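You operate a simulated robot arm through the tools that you are given. There is no shell and no other tool.

You run a simulated robot arm. Do the job below in one go: nothing can be reset, and whatever is moved stays where it is left.

Task
Pull the table stop's three bolts to the click, at the 3 Nm on its label.
Fine: take the wrench with that figure and lay it back where it lay; no bolt strained. Set down upright: what you pick out.

Only the result counts: the job must be done as asked and must still hold three seconds after the hand-in. Knocking over, shifting, dropping, spilling or breaking anything else fails it.

Robot
A 7-joint arm with a two-finger parallel gripper, fixed in place. Base frame: the origin is at the foot of the arm, x ahead of it, y to its left, z up; the work surface is at about z = 0. Readings come in mm, degrees, newtons and seconds.
With the tool pointing down near the work surface it reaches from about 240 to 620 mm from the base axis. Its first joint turns from -66.0 to 66.0 degrees. Payload 2.6 kg.
Tool frame: the origin (TCP) lies between the finger pads and is the grasp point; the fingertips stand 30 mm ahead of it; z points along the fingers, y is the line along which they close. Largest opening 94 mm; finger width 28, thickness 10; the body of the gripper, 50 by 96 mm, starts 55 mm behind the TCP.
Orientation is told as [roll, pitch, yaw] about the base's x, y, z axes, in that order, counted from this pose: with the fingers straight down and closing along the base's y, the tool's x points along the base's -x, its y along +y and its z along -z.

Tools
- The arm moves only by the tool jog_arm. Its argument "targets" is a list of rows, each an object of numbers (a shift or turn left out is 0, a gripper value left out holds the last): "x", "y", "z": the shift along the base's x, y, z in mm; "wx", "wy", "wz": the turn, a rotation vector about the base's x, y, z in degrees. In form: [{"x": .., "y": .., "z": .., "wx": .., "wy": .., "wz": ..}, ...]. A call has 1 to 20 rows; each row is the pose to reach, as a shift and turn from the pose commanded when the call began. "claw" is the finger opening in mm, from 0 to 94, set as the call begins (left out, the last holds). Rows are played at 5 a second. More than 50 mm and 8.6 degrees between two rows, or a gripper value outside its range, and nothing of the call is played. Where a pose cannot be reached the arm comes as near as it can. A force on the tool above 40 N (or 10 N above the force at the start of the call, whichever is more), or a blocked arm, ends the call early, and 0.2 s more pass. The fingers move at their own pace (about 72 mm/s each) and stop on an object; they squeeze with about 30 N. The grip force told is the motor's: it shows also when the fingers shut on nothing. Time passes only in rows, and 0.2 s behind the last, so rows that repeat a pose let the fingers close. It gives the time, the measured TCP pose, the force on the tool (base axes), the opening and the grip force at its end, in the units of the frame above (readings bear some noise), with the torque about the TCP (base axes, N m) and any sound that the robot's microphone picked up.
- Cameras (640 x 400 px; columns grow to the right, rows downward): "scene" is fixed at [36.2, 445.6, 557.2]; the picture's right is [-0.67, -0.74, 0.00], its down [-0.53, 0.47, -0.71] and it looks along [0.53, -0.47, -0.71] (base axes); focal length 298 px, centre (320, 200). "wrist" rides on the gripper at [76, 14, -102] in the tool frame; the picture's right is [-0.18, 0.98, 0.00], its down [-0.75, -0.14, -0.64] and it looks along [-0.63, -0.12, 0.77] (tool axes); focal length 243 px, centre (320, 200). There is no depth. A picture from a camera that has moved, and an enlarged one, comes with that camera's place and axes in the base frame and with its lens. The place of the scene camera against the robot may be out by one fixed shift of up to 18 mm in any direction.
- snapshot(camera): a new picture of that camera. The clock stands still meanwhile.
- zoom(camera, box): a new picture of the part [left, top, right, bottom] of that camera's present view, enlarged. The clock stands still meanwhile.
- finish_job(): hands the job in; it is judged then, once.

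Places have to be worked out from the pictures, the camera data and where the tool is seen. Open the gripper and draw the arm clear of the work before you hand the job in, unless the task says otherwise.

The tools are called after "Call:" as a command line: name --argument value ..., lists and objects as JSON in quotes. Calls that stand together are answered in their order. jog_arm: Moves the arm, as the interface text tells. Its arguments: {"type":"object","properties":{"targets":{"type":"array","items":{"type":"object","properties":{"x":{"type":"number"},"y":{"type":"number"},"z":{"type":"number"},"wx":{"type":"number"},"wy":{"type":"number"},"wz":{"type":"number"}}}},"claw":{"type":"number"}},"required":["targets"]} The other tools are called the same way: snapshot (camera) takes a picture; zoom (camera, box) takes an enlarged picture of a part of a camera's view; finish_job () hands the job in.

At the start:

```text
time_s: 0.0
eef_pos: [315.7, 178.6, 312.2]
tool_rot: [0.0, -0.1, 0.0]
force: [-0.2, -0.2, -0.1]
ft_torque: [-0.02, 0.02, -0.01]
opening: 93.8
grasp_force: 0.1
```

scene: 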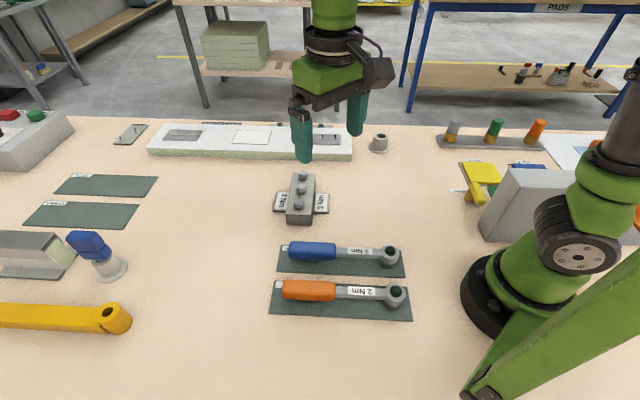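
wrist: 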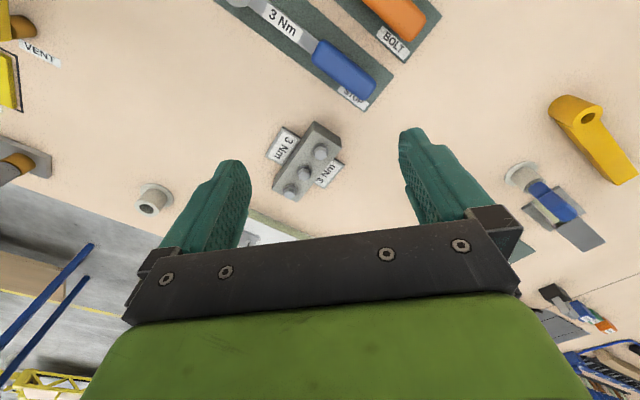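

The wrist view shows a block with three bolts and two "3 Nm" labels, a blue wrench marked 3 Nm and an orange wrench marked 2 Nm. I'll zoom in for detail before I move.

Call:
zoom --camera "scene" --box '[250, 160, 430, 330]'

Call:
zoom --camera "wrist" --box '[220, 0, 460, 220]'

Call:
zoom --camera "scene" --box '[0, 90, 260, 340]'

Call:
zoom --camera "scene" --box '[360, 90, 640, 260]'

```text
2.35 times, centred on (340, 245) of scene
camera zoom: at [36.2, 445.6, 557.2], right [-0.67, -0.74, 0.0], down [-0.53, 0.47, -0.71], along [0.53, -0.47, -0.71], focal length 702 px, centre (273, 94)
```

zoom: 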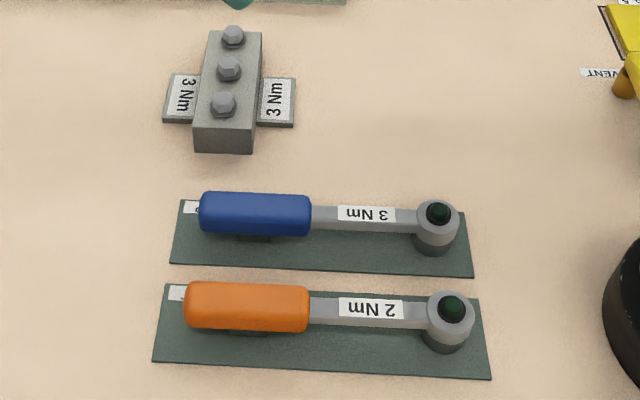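

```text
1.82 times, centred on (340, 110) of wrist
camera zoom: at [238.8, 193.1, 414.5], right [0.18, 0.98, 0.0], down [0.75, -0.14, 0.64], along [0.63, -0.12, -0.77], focal length 441 px, centre (284, 364)
```

zoom: 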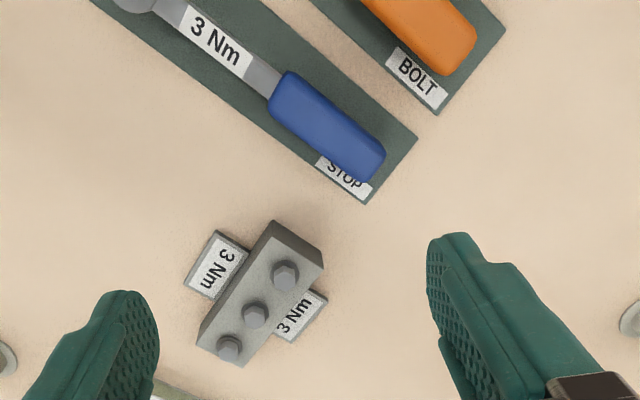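

```text
1.60 times, centred on (130, 215) of scene
camera zoom: at [36.2, 445.6, 557.2], right [-0.67, -0.74, 0.0], down [-0.53, 0.47, -0.71], along [0.53, -0.47, -0.71], focal length 477 px, centre (624, 176)
```

zoom: 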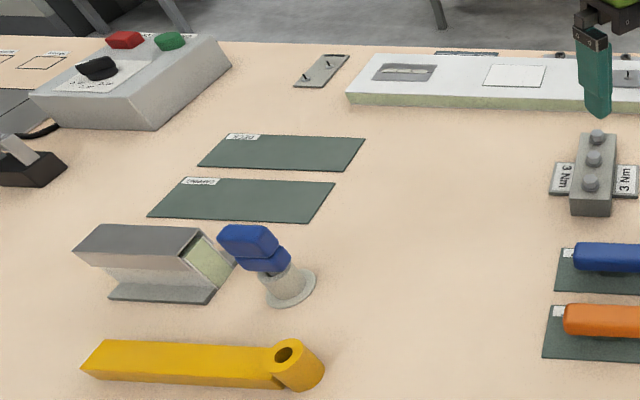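

```text
2.29 times, centred on (500, 175) of scene
camera zoom: at [36.2, 445.6, 557.2], right [-0.67, -0.74, 0.0], down [-0.53, 0.47, -0.71], along [0.53, -0.47, -0.71], focal length 682 px, centre (-91, 257)
```

zoom: 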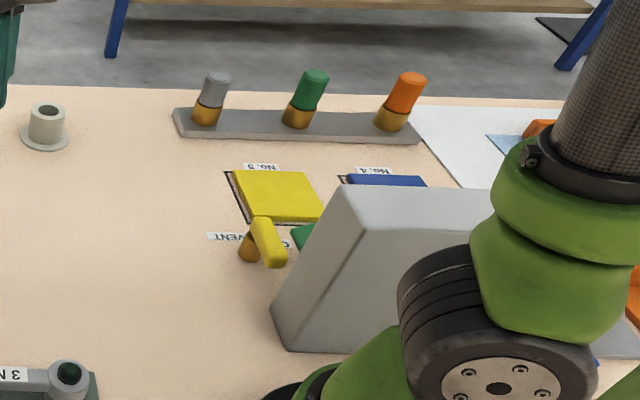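

The blue 3 Nm wrench lies on the "STOP" mat and the block's bolts run along about -45°. I'll bring the wrist camera over the wrench so I can measure it accurately.

Call:
jog_arm --targets '[{"x": -20, "y": -10}, {"x": -40, "y": -20}, {"x": -60, "y": -28}, {"x": -60, "y": -28}]'

Call:
snapshot --camera "wrist"

Call:
snapshot --camera "scene"

```text
time_s: 1.0
eef_pos: [253.4, 151.6, 312.0]
tool_rot: [0.0, 0.1, 0.0]
force: [-0.3, 0.5, 0.2]
ft_torque: [0.0, 0.01, 0.01]
opening: 93.9
grasp_force: 0.1
```

```text
taken
camera wrist: at [177.4, 166.3, 413.6], right [0.18, 0.98, 0.0], down [0.75, -0.14, 0.64], along [0.63, -0.12, -0.77], focal length 243 px, centre (320, 200)
```

wrist: 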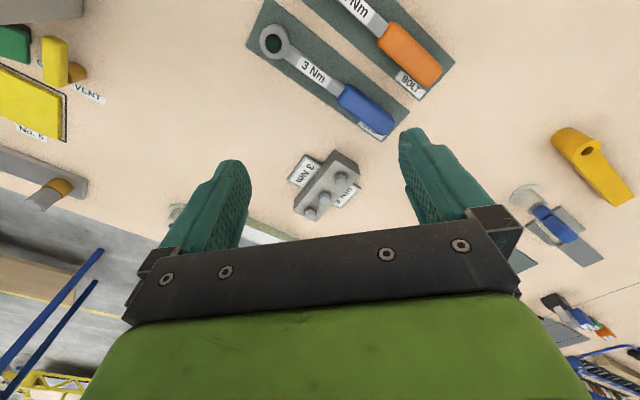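

```text
taken
```

scene: 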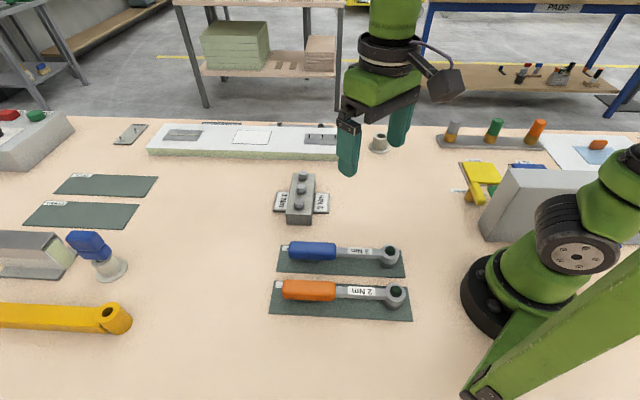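

The whole wrench is in view now. I'll zoom on the wrench in both cameras to fix its position.

Call:
zoom --camera "wrist" --box '[240, 0, 420, 145]'

Call:
zoom --camera "scene" --box '[270, 230, 420, 290]'

Call:
zoom --camera "wrist" --box '[280, 140, 380, 230]'

Call:
zoom --camera "scene" --box '[260, 160, 345, 230]'

```text
2.76 times, centred on (330, 72) of wrist
camera zoom: at [177.4, 166.3, 413.6], right [0.18, 0.98, 0.0], down [0.75, -0.14, 0.64], along [0.63, -0.12, -0.77], focal length 669 px, centre (292, 552)
```

zoom: 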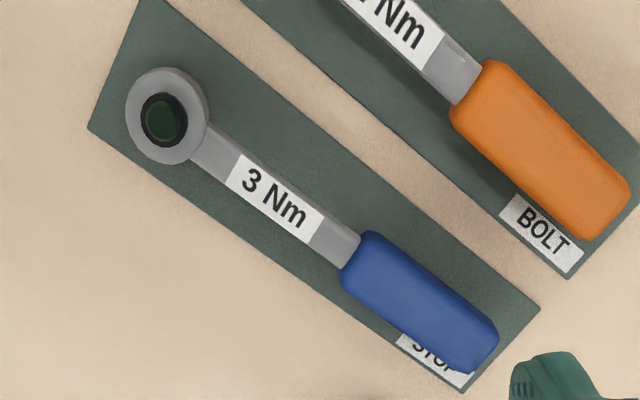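

```text
4.27 times, centred on (345, 260) of scene
camera zoom: at [36.2, 445.6, 557.2], right [-0.67, -0.74, 0.0], down [-0.53, 0.47, -0.71], along [0.53, -0.47, -0.71], focal length 1273 px, centre (213, -56)
```

zoom: 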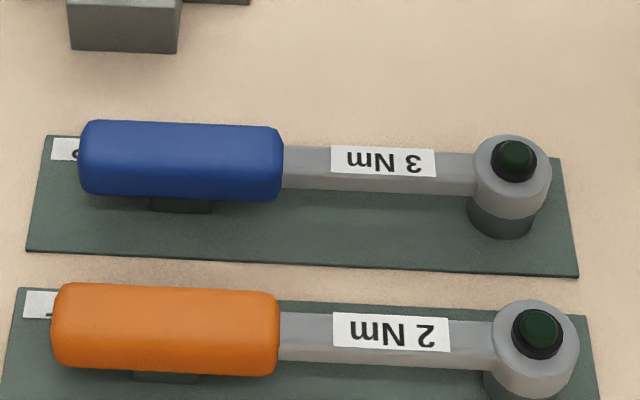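

```text
4.44 times, centred on (330, 185) of wrist
camera zoom: at [177.4, 166.3, 413.6], right [0.18, 0.98, 0.0], down [0.75, -0.14, 0.64], along [0.63, -0.12, -0.77], focal length 1078 px, centre (276, 267)
```

zoom: 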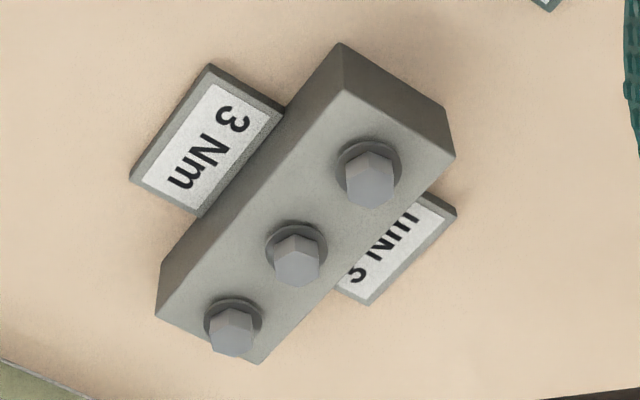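

```text
5.71 times, centred on (302, 195) of scene
camera zoom: at [36.2, 445.6, 557.2], right [-0.67, -0.74, 0.0], down [-0.53, 0.47, -0.71], along [0.53, -0.47, -0.71], focal length 1704 px, centre (420, 229)
```

zoom: 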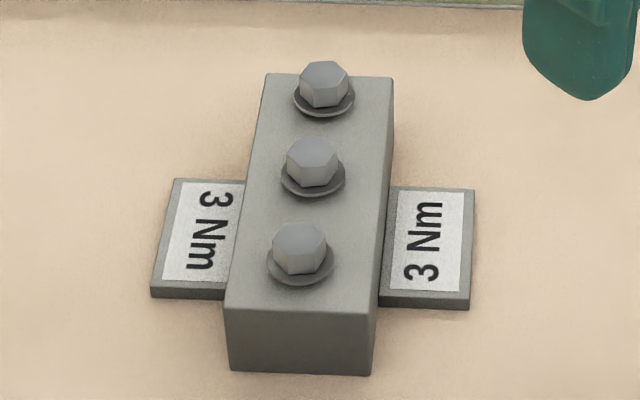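

Head centre comes out near (209, 100), handle middle near (323, 213) and the wrench axis at about 45°. Next I'll look down at the bolts from close to get their exact places and hex angles.

Call:
jog_arm --targets '[{"x": 40, "y": -5, "z": -10}, {"x": 80, "y": -10, "z": -30}, {"x": 120, "y": -15, "z": -55}, {"x": 160, "y": -20, "z": -85}, {"x": 193, "y": -25, "z": -112}, {"x": 193, "y": -25, "z": -112}, {"x": 193, "y": -25, "z": -112}]'

Call:
snapshot --camera "wrist"

```text
refused: row 4 steps farther than a row can; nothing moved
```

```text
taken
camera wrist: at [177.4, 166.3, 413.6], right [0.18, 0.98, 0.0], down [0.75, -0.14, 0.64], along [0.63, -0.12, -0.77], focal length 243 px, centre (320, 200)
```

wrist: 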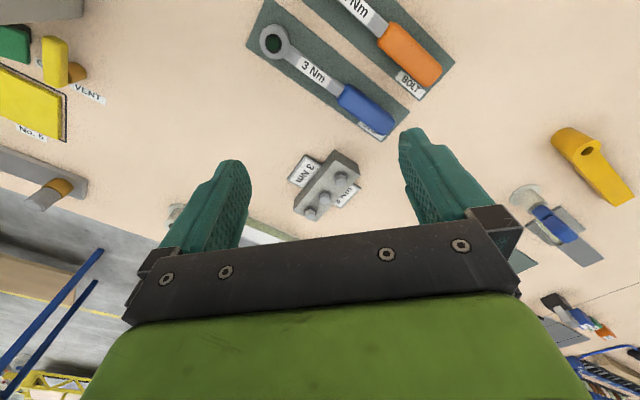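

One row stepped too far, so nothing moved. I'll send the same path again in smaller steps.

Call:
jog_arm --targets '[{"x": 32, "y": -4, "z": -10}, {"x": 64, "y": -8, "z": -25}, {"x": 96, "y": -12, "z": -42}, {"x": 128, "y": -16, "z": -62}, {"x": 160, "y": -20, "z": -86}, {"x": 193, "y": -25, "z": -112}, {"x": 193, "y": -25, "z": -112}, {"x": 193, "y": -25, "z": -112}]'

Call:
snapshot --camera "wrist"

```text
time_s: 2.8
eef_pos: [447.0, 125.3, 200.5]
tool_rot: [0.0, -0.1, 0.0]
force: [0.6, 0.4, 0.3]
ft_torque: [-0.01, -0.04, -0.02]
opening: 93.9
grasp_force: 0.1
```

```text
taken
camera wrist: at [370.3, 139.5, 301.9], right [0.18, 0.98, 0.0], down [0.75, -0.14, 0.64], along [0.63, -0.12, -0.77], focal length 243 px, centre (320, 200)
```

wrist: 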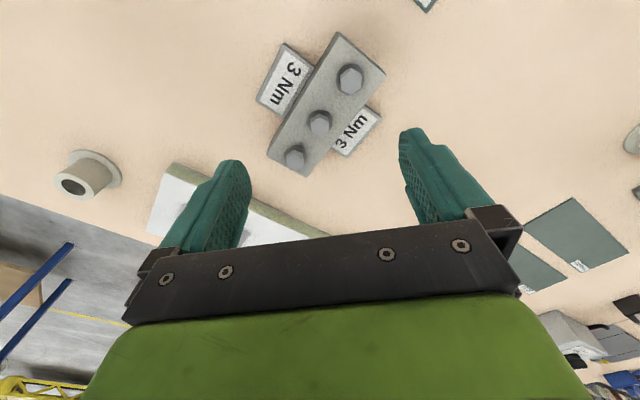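

The bolts are in clear view. I'll zoom in on them.

Call:
zoom --camera "wrist" --box '[250, 20, 400, 190]'

Call:
zoom --camera "wrist" --box '[310, 40, 390, 110]'

Call:
zoom --camera "wrist" --box '[260, 90, 360, 180]'

```text
2.35 times, centred on (325, 105) of wrist
camera zoom: at [370.3, 139.5, 301.9], right [0.18, 0.98, 0.0], down [0.75, -0.14, 0.64], along [0.63, -0.12, -0.77], focal length 571 px, centre (308, 424)
```

zoom: 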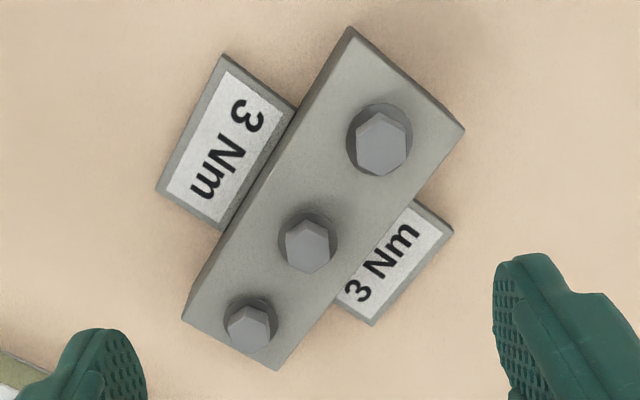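

```text
5.71 times, centred on (350, 75) of wrist
camera zoom: at [370.3, 139.5, 301.9], right [0.18, 0.98, 0.0], down [0.75, -0.14, 0.64], along [0.63, -0.12, -0.77], focal length 1386 px, centre (149, 914)
```

zoom: 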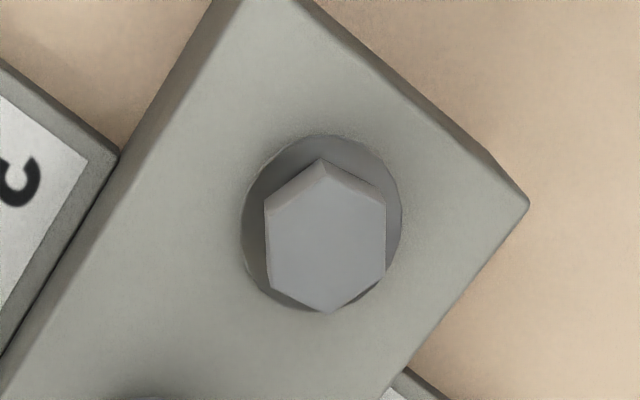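

```text
4.44 times, centred on (310, 135) of wrist
camera zoom: at [370.3, 139.5, 301.9], right [0.18, 0.98, 0.0], down [0.75, -0.14, 0.64], along [0.63, -0.12, -0.77], focal length 1078 px, centre (364, 489)
```

zoom: 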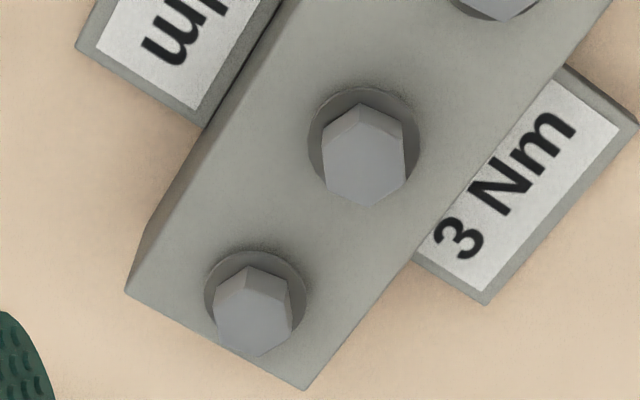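

From the two views the bolt tops come out near A (438, 158), B (478, 119) and C (515, 81), at z of about 42. I'll shift the camera further over bolts B and C to pin down height and position by parallax.

Call:
jog_arm --targets '[{"x": 35, "y": -20}, {"x": 70, "y": -40}, {"x": 70, "y": -40}, {"x": 70, "y": -40}]'

Call:
zoom --camera "wrist" --box '[240, 0, 400, 100]'

Call:
snapshot --camera "wrist"

Call:
snapshot --camera "scene"

```text
time_s: 3.8
eef_pos: [518.6, 88.8, 201.7]
tool_rot: [0.0, 0.0, 0.0]
force: [0.1, 0.1, 0.4]
ft_torque: [0.01, 0.01, -0.04]
opening: 93.9
grasp_force: 0.1
```

```text
4.00 times, centred on (320, 50) of wrist
camera zoom: at [442.9, 103.6, 303.8], right [0.18, 0.98, 0.0], down [0.75, -0.14, 0.64], along [0.63, -0.12, -0.77], focal length 970 px, centre (320, 800)
```

zoom: 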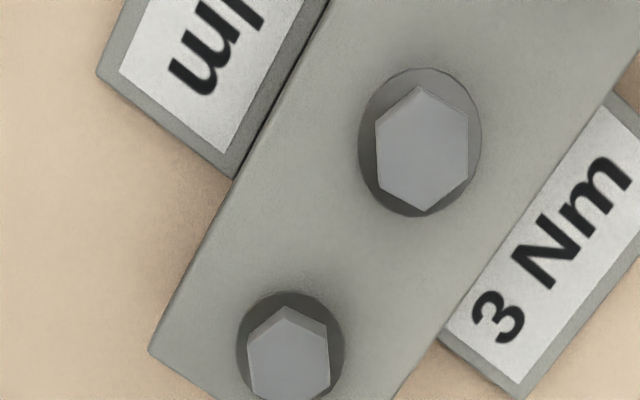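

```text
taken
camera wrist: at [442.9, 103.6, 303.8], right [0.18, 0.98, 0.0], down [0.75, -0.14, 0.64], along [0.63, -0.12, -0.77], focal length 243 px, centre (320, 200)
```

wrist: 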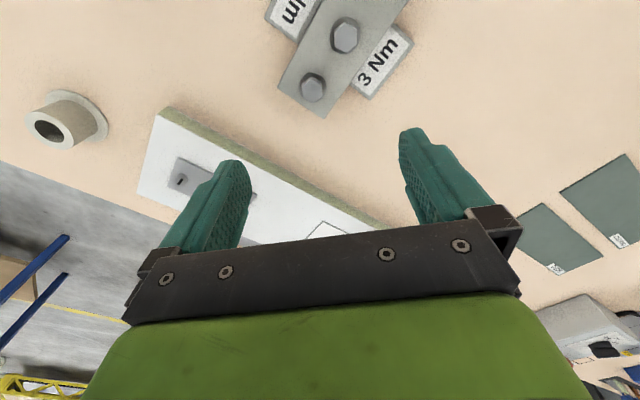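

```text
taken
```

scene: 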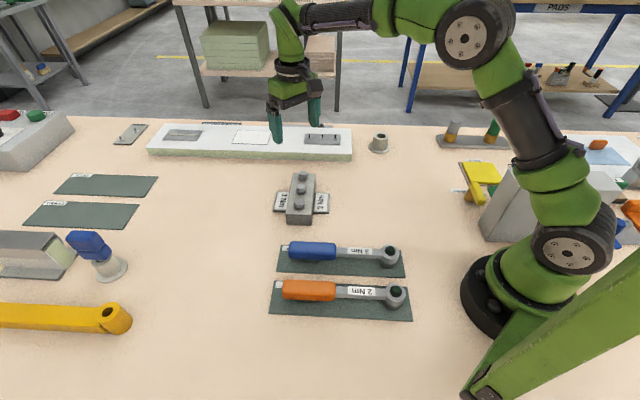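

All views agree on bolt tops near z = 50: A (437, 158), B (473, 121), C (510, 83). Before choosing a grip I'll rise and test in free air how far the wrist turns in yaw.

Call:
jog_arm --targets '[{"x": -25, "y": -20, "z": 20}, {"x": -50, "y": -40, "z": 50, "wz": -8}, {"x": -70, "y": -60, "z": 60, "wz": -16}, {"x": -70, "y": -60, "z": 60, "wz": -24}, {"x": -70, "y": -60, "z": 60, "wz": -32}, {"x": -70, "y": -60, "z": 60, "wz": -40}, {"x": -70, "y": -60, "z": 60, "wz": -48}, {"x": -70, "y": -60, "z": 60, "wz": -56}, {"x": -70, "y": -60, "z": 60, "wz": -64}, {"x": -70, "y": -60, "z": 60, "wz": -72}, {"x": -70, "y": -60, "z": 60, "wz": -80}, {"x": -70, "y": -60, "z": 60, "wz": -88}, {"x": -70, "y": -60, "z": 60, "wz": -96}, {"x": -70, "y": -60, "z": 60, "wz": -104}, {"x": -70, "y": -60, "z": 60, "wz": -112}, {"x": -70, "y": -60, "z": 60, "wz": -120}, {"x": -70, "y": -60, "z": 60, "wz": -128}, {"x": -70, "y": -60, "z": 60, "wz": -135}, {"x": -70, "y": -60, "z": 60, "wz": -135}]'

```text
time_s: 7.8
eef_pos: [446.6, 27.5, 259.2]
tool_rot: [0.1, 0.1, -135.2]
force: [0.0, -0.7, 0.3]
ft_torque: [-0.03, -0.01, -0.01]
opening: 94.2
grasp_force: 0.0
```

Yaw -135° is reachable. I'll test a bit further to find the limit.

Call:
jog_arm --targets '[{"wz": -8}, {"wz": -16}, {"wz": -24}, {"wz": -32}, {"wz": -40}, {"wz": -40}]'

Call:
snapshot --camera "wrist"

Call:
snapshot --camera "scene"

```text
time_s: 9.2
eef_pos: [449.5, 25.3, 260.8]
tool_rot: [0.0, 0.0, -175.1]
force: [1.2, -0.3, 0.4]
ft_torque: [-0.01, 0.03, -0.02]
opening: 94.1
grasp_force: 0.0
```

```text
taken
camera wrist: at [524.9, 17.8, 362.3], right [-0.1, -0.99, 0.0], down [-0.76, 0.08, 0.64], along [-0.64, 0.06, -0.77], focal length 243 px, centre (320, 200)
```

wrist: 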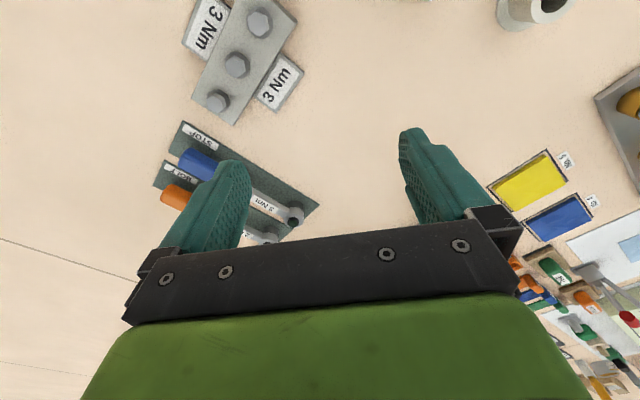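

```text
taken
```

scene: 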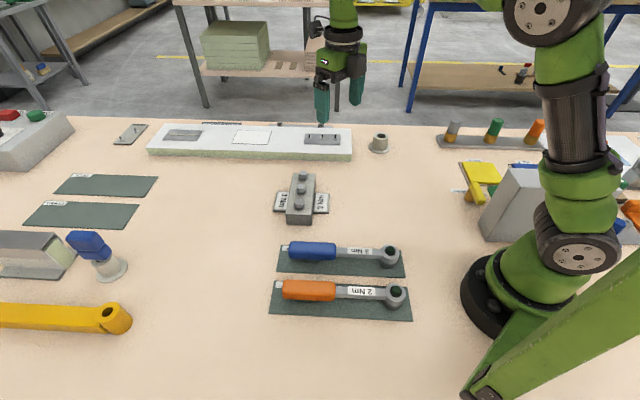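

Yaw -175° is reachable too, so the wrist has plenty of range. This view sees the bolts from the far side, which is good for triangulation, so I'll zoom in.

Call:
zoom --camera "wrist" --box '[180, 0, 310, 125]'

Call:
zoom --camera "wrist" --box '[150, 110, 330, 250]'

```text
3.20 times, centred on (245, 62) of wrist
camera zoom: at [524.9, 17.8, 362.3], right [-0.1, -0.99, 0.0], down [-0.76, 0.08, 0.64], along [-0.64, 0.06, -0.77], focal length 776 px, centre (560, 640)
```

zoom: 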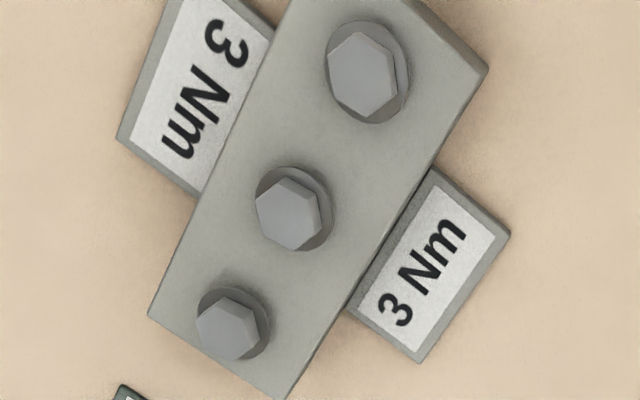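

```text
2.86 times, centred on (240, 180) of wrist
camera zoom: at [524.9, 17.8, 362.3], right [-0.1, -0.99, 0.0], down [-0.76, 0.08, 0.64], along [-0.64, 0.06, -0.77], focal length 693 px, centre (549, 257)
```

zoom: 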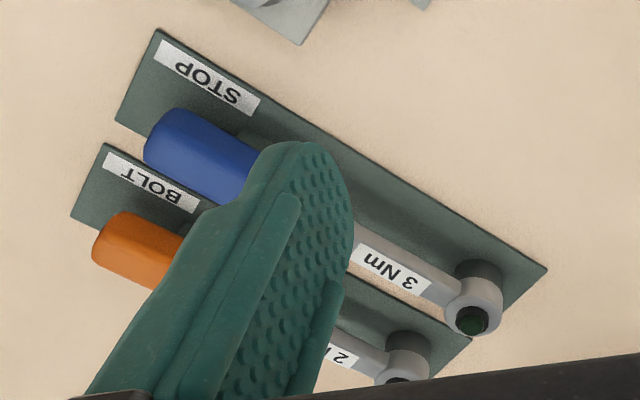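

Bolts triangulate to A (437.2, 157.5), B (474, 120.7), C (510.8, 83.9), with the wrench head at about (210, 98.7) and its axis at 45°. I'll turn back toward yaw 45° and travel over the wrench handle at a safe height.

Call:
jog_arm --targets '[{"x": -7, "y": 8, "wz": 8.5}, {"x": -14, "y": 16, "wz": 17}, {"x": -21, "y": 24, "wz": 25.5}, {"x": -28, "y": 33, "wz": 34}, {"x": -36, "y": 41, "wz": 42.5}, {"x": -43, "y": 49, "wz": 51}, {"x": -50, "y": 58, "wz": 59.5}, {"x": -58, "y": 66, "wz": 68}, {"x": -65, "y": 74, "wz": 76.5}, {"x": -72, "y": 83, "wz": 85}, {"x": -80, "y": 91, "wz": 93.5}, {"x": -87, "y": 99, "wz": 102}, {"x": -94, "y": 108, "wz": 110.5}, {"x": -101, "y": 116, "wz": 119}, {"x": -109, "y": 124, "wz": 127.5}, {"x": -116, "y": 133, "wz": 136}, {"x": -123, "y": 141, "wz": 144.5}, {"x": -130, "y": 149, "wz": 153}, {"x": -138, "y": 158, "wz": 161.5}, {"x": -145.4, "y": 166.4, "wz": 170}]'

Call:
jog_arm --claw 62 --targets '[{"wz": 8.5}, {"wz": 17}, {"wz": 25.5}, {"wz": 34}, {"wz": 42.5}, {"wz": 50}, {"wz": 50}, {"wz": 50}]'

Call:
snapshot --camera "wrist"

Call:
snapshot --camera "scene"

```text
time_s: 13.4
eef_pos: [301.7, 192.2, 261.7]
tool_rot: [0.0, 0.0, -4.9]
force: [0.9, -0.2, 0.3]
ft_torque: [-0.01, 0.0, 0.02]
opening: 94.0
grasp_force: 0.0
```

```text
time_s: 15.2
eef_pos: [301.8, 191.1, 262.2]
tool_rot: [-0.1, -0.1, 44.9]
force: [-0.7, 0.8, -0.2]
ft_torque: [-0.02, 0.01, 0.01]
opening: 61.9
grasp_force: 0.1
```

```text
taken
camera wrist: at [238.8, 147.6, 363.5], right [-0.57, 0.82, 0.0], down [0.63, 0.43, 0.64], along [0.53, 0.36, -0.77], focal length 243 px, centre (320, 200)
```

wrist: 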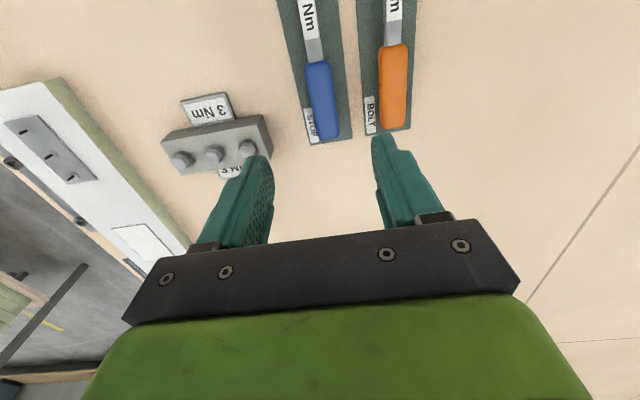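

```text
taken
```

scene: 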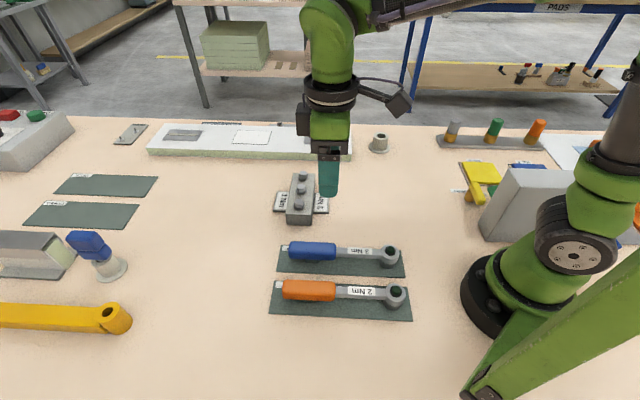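

I'm above the handle with the gripper aligned to it. I'll zoom to check the sideways alignment and axis angle before descending.

Call:
zoom --camera "wrist" --box '[240, 0, 420, 150]'

```text
2.67 times, centred on (330, 75) of wrist
camera zoom: at [238.8, 147.6, 363.5], right [-0.57, 0.82, 0.0], down [0.63, 0.43, 0.64], along [0.53, 0.36, -0.77], focal length 647 px, centre (293, 533)
```

zoom: 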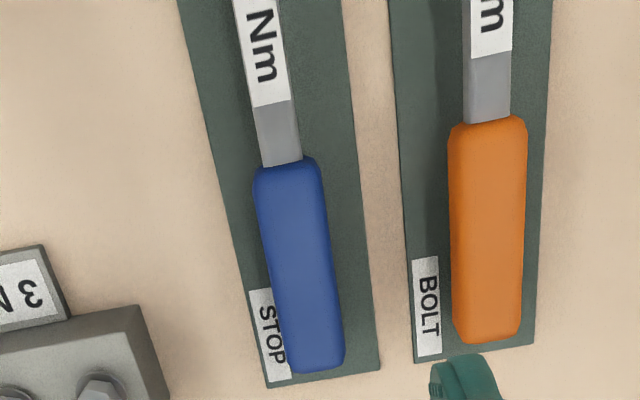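

The handle axis passes right through the gripper's centre line at 45°. I'll descend around the handle in steps, with the fingers open to 62 mm.

Call:
jog_arm --targets '[{"z": -45}, {"z": -90}, {"z": -135}, {"z": -170}, {"z": -190}, {"z": -190}]'

Call:
zoom --camera "scene" --box '[260, 200, 420, 310]'

Call:
snapshot --camera "wrist"

```text
time_s: 16.6
eef_pos: [302.2, 192.6, 71.5]
tool_rot: [0.0, 0.0, 45.0]
force: [-0.7, 0.4, -0.2]
ft_torque: [-0.02, -0.02, 0.01]
opening: 62.2
grasp_force: 0.0
```

```text
3.64 times, centred on (340, 255) of scene
camera zoom: at [36.2, 445.6, 557.2], right [-0.67, -0.74, 0.0], down [-0.53, 0.47, -0.71], along [0.53, -0.47, -0.71], focal length 1085 px, centre (247, 0)
```

zoom: 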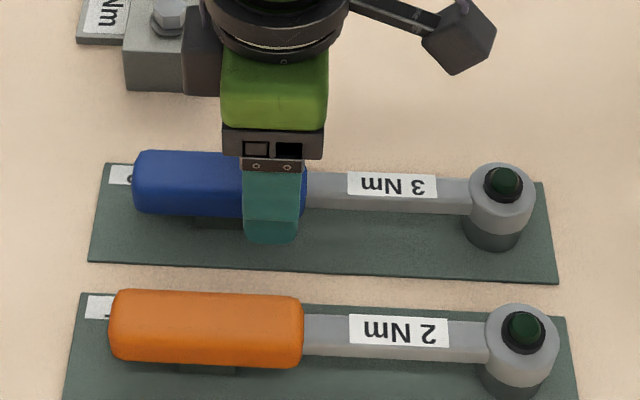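

```text
taken
camera wrist: at [237.8, 148.3, 173.2], right [-0.56, 0.83, 0.0], down [0.63, 0.43, 0.64], along [0.53, 0.36, -0.77], focal length 243 px, centre (320, 200)
```

wrist: 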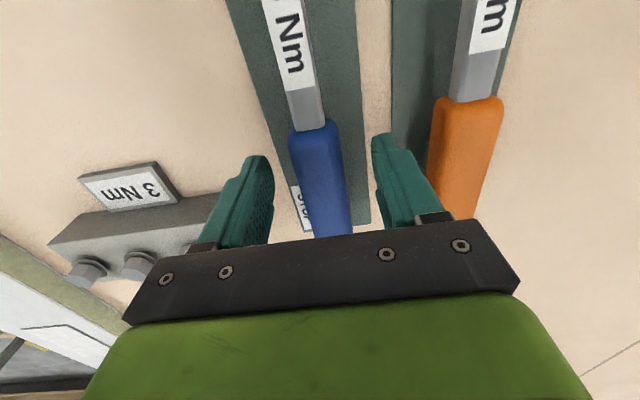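

The handle sits centred between the fingers. I'll go down the last 33 mm slowly while watching the force.

Call:
jog_arm --targets '[{"z": -10}, {"z": -20}, {"z": -28}, {"z": -33}, {"z": -33}]'

Call:
zoom --camera "scene" --box '[260, 200, 420, 310]'

Call:
snapshot --camera "wrist"

```text
time_s: 17.8
eef_pos: [301.6, 191.3, 37.6]
tool_rot: [-0.1, 0.0, 45.0]
force: [0.5, 1.0, 0.0]
ft_torque: [-0.01, 0.0, 0.02]
opening: 61.7
grasp_force: 0.0
```

```text
3.64 times, centred on (340, 255) of scene
camera zoom: at [36.2, 445.6, 557.2], right [-0.67, -0.74, 0.0], down [-0.53, 0.47, -0.71], along [0.53, -0.47, -0.71], focal length 1085 px, centre (247, 0)
```

zoom: 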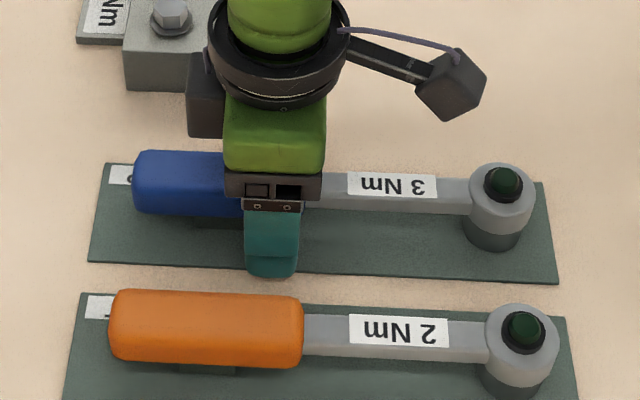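

```text
taken
camera wrist: at [237.3, 147.8, 139.1], right [-0.56, 0.83, 0.0], down [0.63, 0.43, 0.64], along [0.53, 0.36, -0.77], focal length 243 px, centre (320, 200)
```

wrist: 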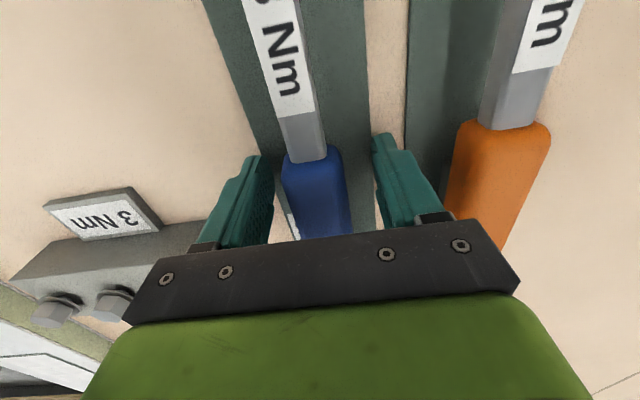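

No contact, and the fingers straddle the front half of the handle. I'll drop 3 mm more and close on it.

Call:
jog_arm --targets '[{"z": -3}, {"z": -3}]'

Call:
jog_arm --claw 10 --targets '[{"z": 0}, {"z": 0}, {"z": 0}, {"z": 0}, {"z": 0}]'

Call:
zoom --camera "scene" --box '[260, 200, 420, 310]'

Call:
snapshot --camera "wrist"

```text
time_s: 18.4
eef_pos: [301.8, 192.0, 33.9]
tool_rot: [-0.1, -0.1, 45.0]
force: [0.0, -0.5, -0.4]
ft_torque: [0.0, -0.01, 0.03]
opening: 62.2
grasp_force: 0.1
```

```text
time_s: 19.6
eef_pos: [302.4, 191.8, 35.4]
tool_rot: [0.0, -0.1, 45.0]
force: [3.4, -2.9, 1.5]
ft_torque: [-0.03, -0.04, 0.03]
opening: 36.4
grasp_force: 30.1
```

```text
3.64 times, centred on (340, 255) of scene
camera zoom: at [36.2, 445.6, 557.2], right [-0.67, -0.74, 0.0], down [-0.53, 0.47, -0.71], along [0.53, -0.47, -0.71], focal length 1085 px, centre (247, 0)
```

zoom: 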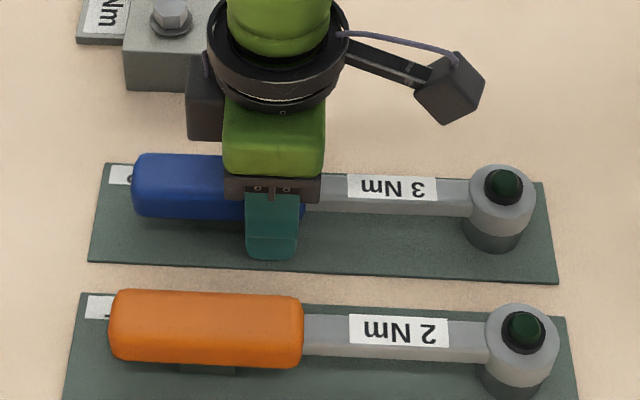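

```text
taken
camera wrist: at [237.6, 148.0, 136.5], right [-0.56, 0.83, 0.0], down [0.63, 0.43, 0.64], along [0.53, 0.36, -0.77], focal length 243 px, centre (320, 200)
```

wrist: 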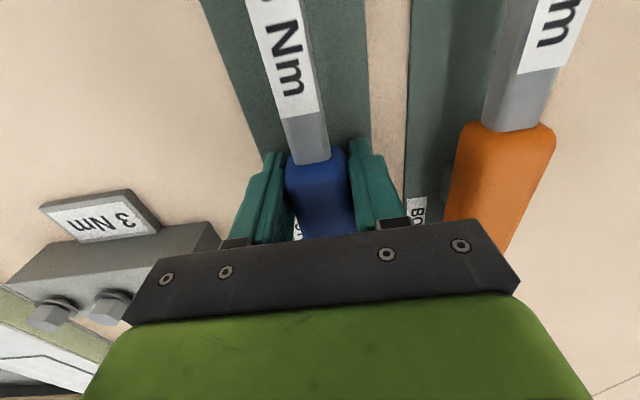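

Grip is firm at 30 N on a handle about 36 mm wide, with the wrench nudged only about 2 mm. I'll lift 40 mm gently and check that it hangs level.

Call:
jog_arm --targets '[{"z": 4}, {"z": 10}, {"z": 20}, {"z": 30}, {"z": 40}, {"z": 40}]'

Call:
zoom --camera "scene" --box '[260, 180, 420, 290]'

Call:
snapshot --camera "wrist"

```text
time_s: 21.0
eef_pos: [302.9, 192.5, 74.1]
tool_rot: [0.0, 0.1, 45.0]
force: [-0.6, 0.2, -3.3]
ft_torque: [0.05, -0.02, -0.02]
opening: 36.4
grasp_force: 30.0
```

```text
3.64 times, centred on (340, 235) of scene
camera zoom: at [36.2, 445.6, 557.2], right [-0.67, -0.74, 0.0], down [-0.53, 0.47, -0.71], along [0.53, -0.47, -0.71], focal length 1085 px, centre (247, 73)
```

zoom: 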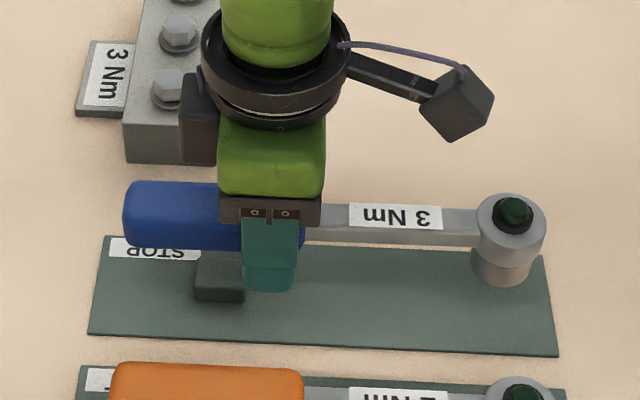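

```text
taken
camera wrist: at [239.3, 148.8, 176.3], right [-0.56, 0.83, 0.0], down [0.63, 0.43, 0.64], along [0.53, 0.36, -0.77], focal length 243 px, centre (320, 200)
```

wrist: 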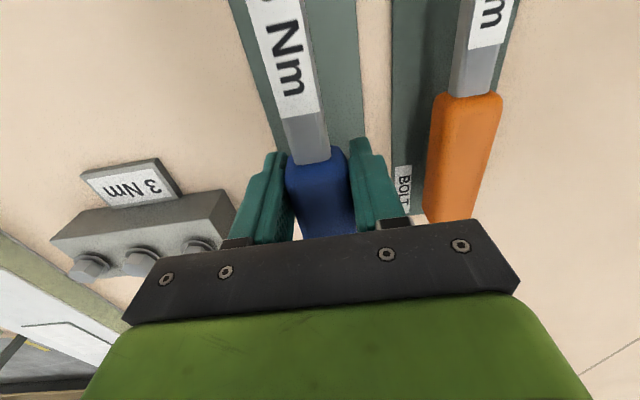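

The wrench hangs level (3.3 N, nearly no moment) and the cradle foot stays on the mat. I'll lift to a clear height and carry it round to bolt A with the handle at about -96°, hovering well above the bolt.

Call:
jog_arm --targets '[{"z": 25}, {"z": 50}, {"x": 7, "y": -10, "z": 50, "wz": -8.3}, {"x": 14, "y": -19, "z": 50, "wz": -16.6}, {"x": 21, "y": -29, "z": 50, "wz": -24.9}, {"x": 28, "y": -39, "z": 50, "wz": -33.2}, {"x": 36, "y": -48, "z": 50, "wz": -41.5}, {"x": 43, "y": -58, "z": 50, "wz": -49.8}, {"x": 50, "y": -68, "z": 50, "wz": -58.1}, {"x": 57, "y": -78, "z": 50, "wz": -66.4}, {"x": 64, "y": -87, "z": 50, "wz": -74.7}, {"x": 71, "y": -97, "z": 50, "wz": -83}, {"x": 78, "y": -107, "z": 50, "wz": -91.3}, {"x": 86, "y": -116, "z": 50, "wz": -99.6}, {"x": 93, "y": -126, "z": 50, "wz": -107.9}, {"x": 100, "y": -136, "z": 50, "wz": -116.2}, {"x": 107, "y": -146, "z": 50, "wz": -124.5}, {"x": 114, "y": -155, "z": 50, "wz": -132.8}, {"x": 121.2, "y": -165, "z": 50, "wz": -141}, {"x": 121.2, "y": -165, "z": 50, "wz": -141}]'

Call:
jog_arm --targets '[{"z": -8}, {"z": -15}, {"z": -15}, {"z": -15}]'

Call:
snapshot --camera "scene"

Call:
zoom --camera "scene" --box '[260, 140, 360, 220]'

Call:
snapshot --camera "wrist"

```text
time_s: 25.2
eef_pos: [423.6, 27.3, 124.8]
tool_rot: [0.0, 0.1, -96.1]
force: [1.1, -0.3, -3.7]
ft_torque: [-0.08, -0.02, -0.02]
opening: 36.3
grasp_force: 30.1
```

```text
time_s: 26.2
eef_pos: [424.1, 26.4, 109.9]
tool_rot: [0.1, -0.1, -96.0]
force: [-0.1, -0.3, -3.2]
ft_torque: [-0.09, -0.01, 0.0]
opening: 36.3
grasp_force: 29.8
```

```text
taken
```

scene: 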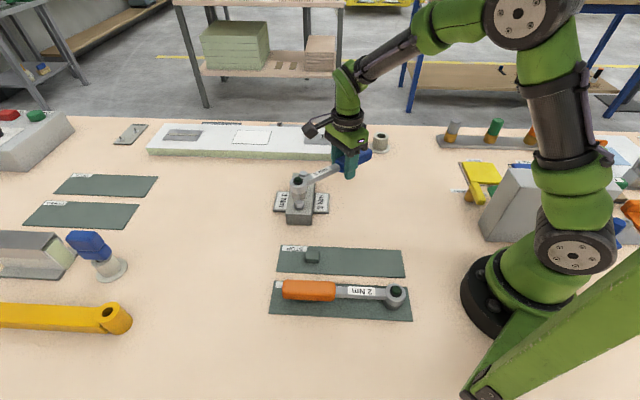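

```text
5.00 times, centred on (310, 180) of scene
camera zoom: at [36.2, 445.6, 557.2], right [-0.67, -0.74, 0.0], down [-0.53, 0.47, -0.71], along [0.53, -0.47, -0.71], focal length 1491 px, centre (370, 300)
```

zoom: 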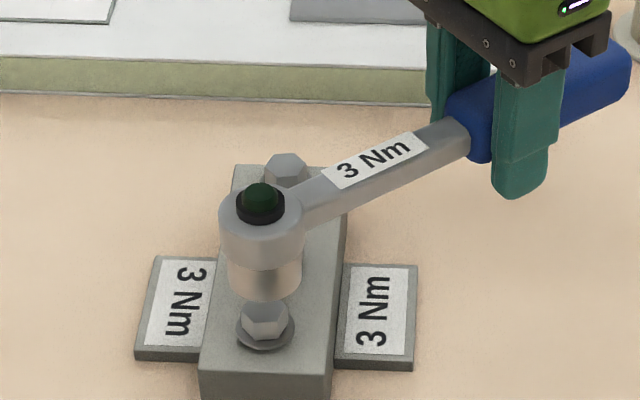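

```text
taken
camera wrist: at [445.5, 100.4, 212.0], right [0.96, -0.29, 0.0], down [-0.22, -0.73, 0.64], along [-0.18, -0.62, -0.77], focal length 243 px, centre (320, 200)
```

wrist: 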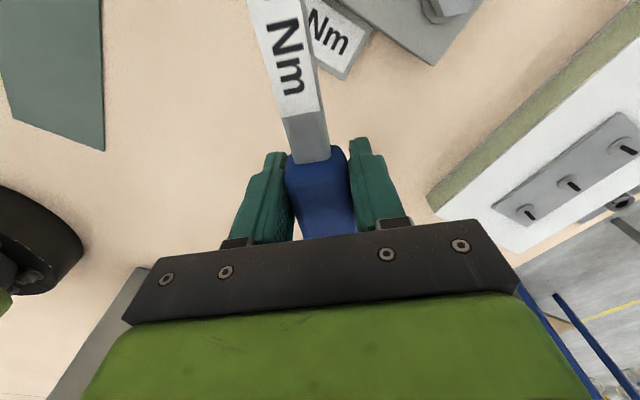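

The socket is hovering just above bolt A and lines up well sideways. I'll zoom in closely to check the depth alignment.

Call:
zoom --camera "scene" --box '[295, 172, 335, 217]'

```text
8.89 times, centred on (315, 194) of scene
camera zoom: at [36.2, 445.6, 557.2], right [-0.67, -0.74, 0.0], down [-0.53, 0.47, -0.71], along [0.53, -0.47, -0.71], focal length 2651 px, centre (364, 249)
```

zoom: 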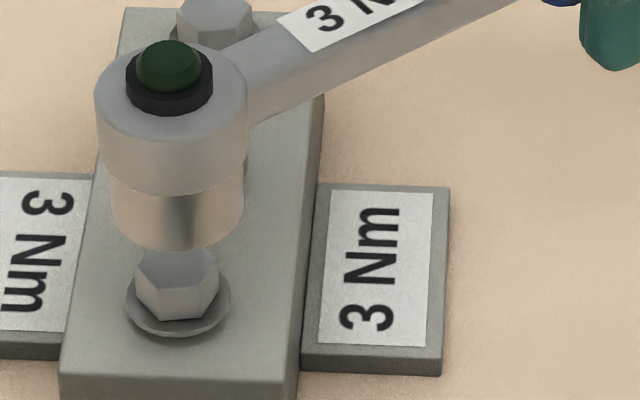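

Sideways it is within about 0.5 mm; depth is uncertain by a few mm because the heights are only roughly known. I'll lower 18 mm and look again before any contact.

Call:
jog_arm --targets '[{"z": -6}, {"z": -12}, {"z": -18}, {"z": -18}, {"z": -18}]'

Call:
zoom --camera "scene" --box '[295, 172, 335, 217]'

```text
time_s: 27.4
eef_pos: [424.0, 26.7, 93.2]
tool_rot: [0.0, 0.0, -96.0]
force: [-0.4, -0.4, -3.2]
ft_torque: [-0.06, 0.01, -0.01]
opening: 36.4
grasp_force: 30.5
```

```text
8.89 times, centred on (315, 194) of scene
camera zoom: at [36.2, 445.6, 557.2], right [-0.67, -0.74, 0.0], down [-0.53, 0.47, -0.71], along [0.53, -0.47, -0.71], focal length 2651 px, centre (364, 249)
```

zoom: 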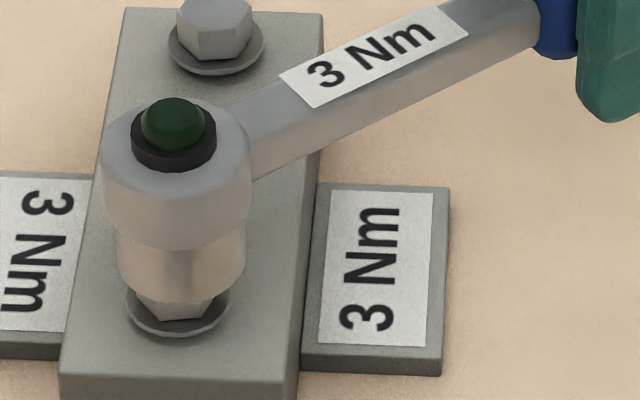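

The socket sits about 1.4 mm too far right in the picture, so I'll correct by (+0.9, +1.0). Then I'll lower slowly toward the bolt head, watching for contact.

Call:
jog_arm --targets '[{"x": 0.9, "y": 1.0, "z": -2}, {"x": 0.9, "y": 1.0, "z": -4}, {"x": 0.9, "y": 1.0, "z": -6}, {"x": 0.9, "y": 1.0, "z": -6}]'

Call:
zoom --camera "scene" --box '[295, 172, 335, 217]'

```text
time_s: 28.4
eef_pos: [425.0, 27.1, 86.1]
tool_rot: [0.0, 0.0, -95.9]
force: [-0.3, 0.2, -2.8]
ft_torque: [-0.11, 0.0, 0.02]
opening: 36.2
grasp_force: 30.7
```

```text
8.89 times, centred on (315, 194) of scene
camera zoom: at [36.2, 445.6, 557.2], right [-0.67, -0.74, 0.0], down [-0.53, 0.47, -0.71], along [0.53, -0.47, -0.71], focal length 2651 px, centre (364, 249)
```

zoom: 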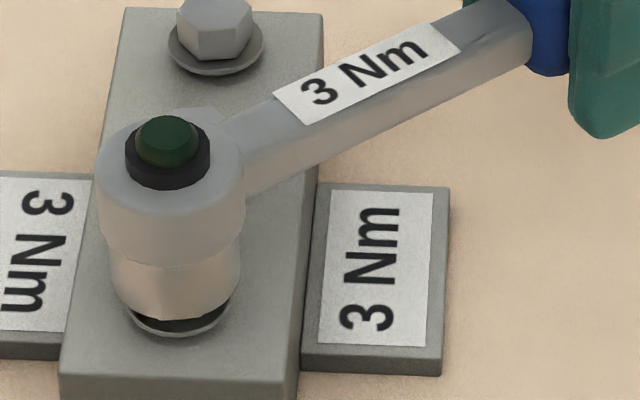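

No contact yet and the bolt head is vanishing under the socket. I'll continue down in 2 mm steps.

Call:
jog_arm --targets '[{"z": -2}, {"z": -2}]'

Call:
jog_arm --targets '[{"z": -2}, {"z": -2}]'

Call:
zoom --camera "scene" --box '[295, 172, 335, 217]'

```text
time_s: 29.0
eef_pos: [424.2, 29.3, 83.8]
tool_rot: [0.1, 0.0, -96.0]
force: [-0.2, -0.4, -2.9]
ft_torque: [-0.06, 0.01, 0.03]
opening: 36.3
grasp_force: 29.9
```

```text
time_s: 29.6
eef_pos: [424.6, 29.0, 82.4]
tool_rot: [0.0, 0.0, -96.0]
force: [-0.1, -0.6, -3.5]
ft_torque: [-0.06, 0.03, 0.02]
opening: 36.4
grasp_force: 30.5
```

```text
8.89 times, centred on (315, 194) of scene
camera zoom: at [36.2, 445.6, 557.2], right [-0.67, -0.74, 0.0], down [-0.53, 0.47, -0.71], along [0.53, -0.47, -0.71], focal length 2651 px, centre (364, 249)
```

zoom: 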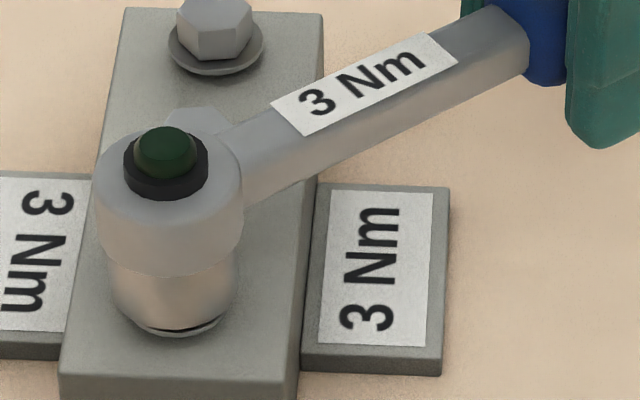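

Still no contact, and in the picture the socket rim is about 5 mm above the washer, so it is sliding over the head. Going on down in small steps.

Call:
jog_arm --targets '[{"z": -2}, {"z": -2}]'

Call:
jog_arm --targets '[{"z": -1.5}, {"z": -1.5}]'

Call:
zoom --camera "scene" --box '[295, 172, 335, 217]'

```text
time_s: 30.2
eef_pos: [424.5, 28.2, 80.2]
tool_rot: [0.0, 0.0, -96.0]
force: [0.2, 0.4, -3.7]
ft_torque: [-0.06, 0.0, 0.0]
opening: 36.1
grasp_force: 30.0
```

```text
time_s: 30.8
eef_pos: [425.7, 28.8, 77.2]
tool_rot: [0.0, 0.0, -96.1]
force: [0.3, 0.1, -3.5]
ft_torque: [-0.08, 0.04, -0.01]
opening: 36.4
grasp_force: 29.8
```

```text
8.89 times, centred on (315, 194) of scene
camera zoom: at [36.2, 445.6, 557.2], right [-0.67, -0.74, 0.0], down [-0.53, 0.47, -0.71], along [0.53, -0.47, -0.71], focal length 2651 px, centre (364, 249)
```

zoom: 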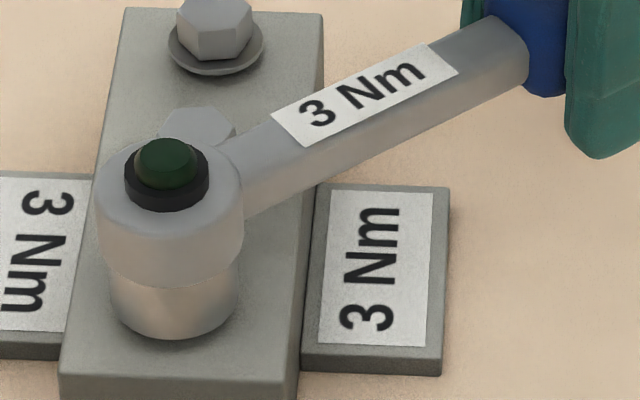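

The rim now covers the washer and there has been no contact force, so the socket is over the head. I'll lower in 1.5 mm steps until it rests.

Call:
jog_arm --targets '[{"z": -1.5}, {"z": -1.5}]'

Call:
jog_arm --targets '[{"z": -1.5}, {"z": -1.5}]'

Call:
zoom --camera "scene" --box '[295, 172, 335, 217]'

```text
time_s: 31.4
eef_pos: [424.6, 28.1, 78.0]
tool_rot: [0.0, 0.0, -96.1]
force: [0.5, -0.1, -3.8]
ft_torque: [-0.07, 0.05, 0.02]
opening: 36.5
grasp_force: 30.0
```

```text
time_s: 32.0
eef_pos: [425.1, 28.4, 76.9]
tool_rot: [0.0, 0.0, -96.1]
force: [0.8, -0.1, -3.3]
ft_torque: [-0.07, 0.03, 0.02]
opening: 36.3
grasp_force: 30.3
```

```text
8.89 times, centred on (315, 194) of scene
camera zoom: at [36.2, 445.6, 557.2], right [-0.67, -0.74, 0.0], down [-0.53, 0.47, -0.71], along [0.53, -0.47, -0.71], focal length 2651 px, centre (364, 249)
```

zoom: 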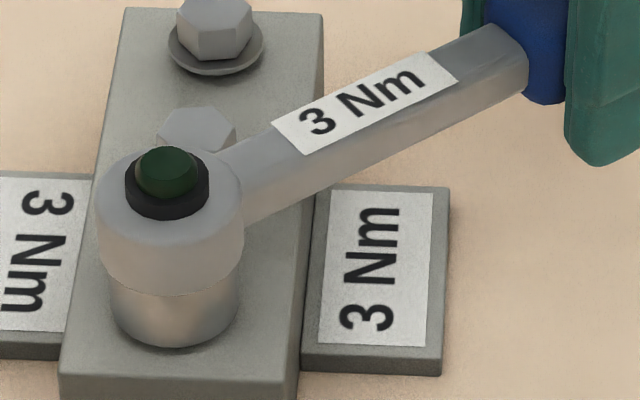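

The rim is now at washer level in the picture with still no resistance. I'll zoom in closely to judge how well the socket is centred on the washer.

Call:
zoom --camera "scene" --box '[301, 196, 325, 212]'

Call:
snapshot --camera "wrist"

```text
16.00 times, centred on (313, 204) of scene
camera zoom: at [36.2, 445.6, 557.2], right [-0.67, -0.74, 0.0], down [-0.53, 0.47, -0.71], along [0.53, -0.47, -0.71], focal length 4772 px, centre (432, 136)
```

zoom: 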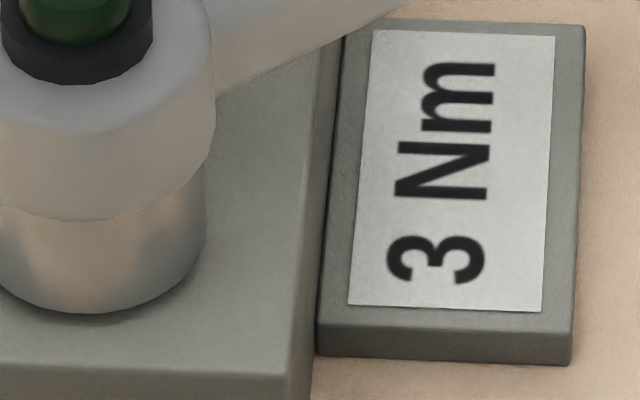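

```text
taken
camera wrist: at [446.4, 102.6, 177.7], right [0.96, -0.29, 0.0], down [-0.22, -0.73, 0.64], along [-0.18, -0.62, -0.77], focal length 243 px, centre (320, 200)
```

wrist: 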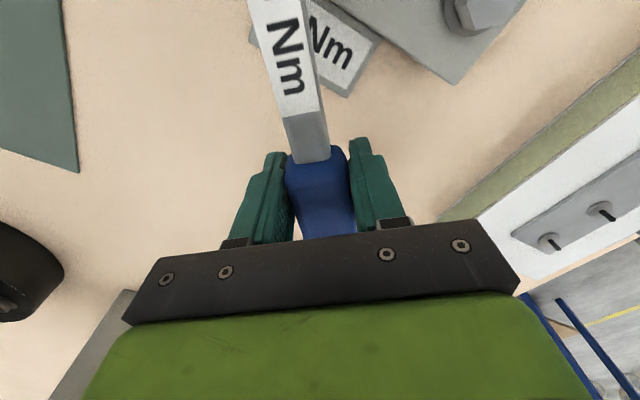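

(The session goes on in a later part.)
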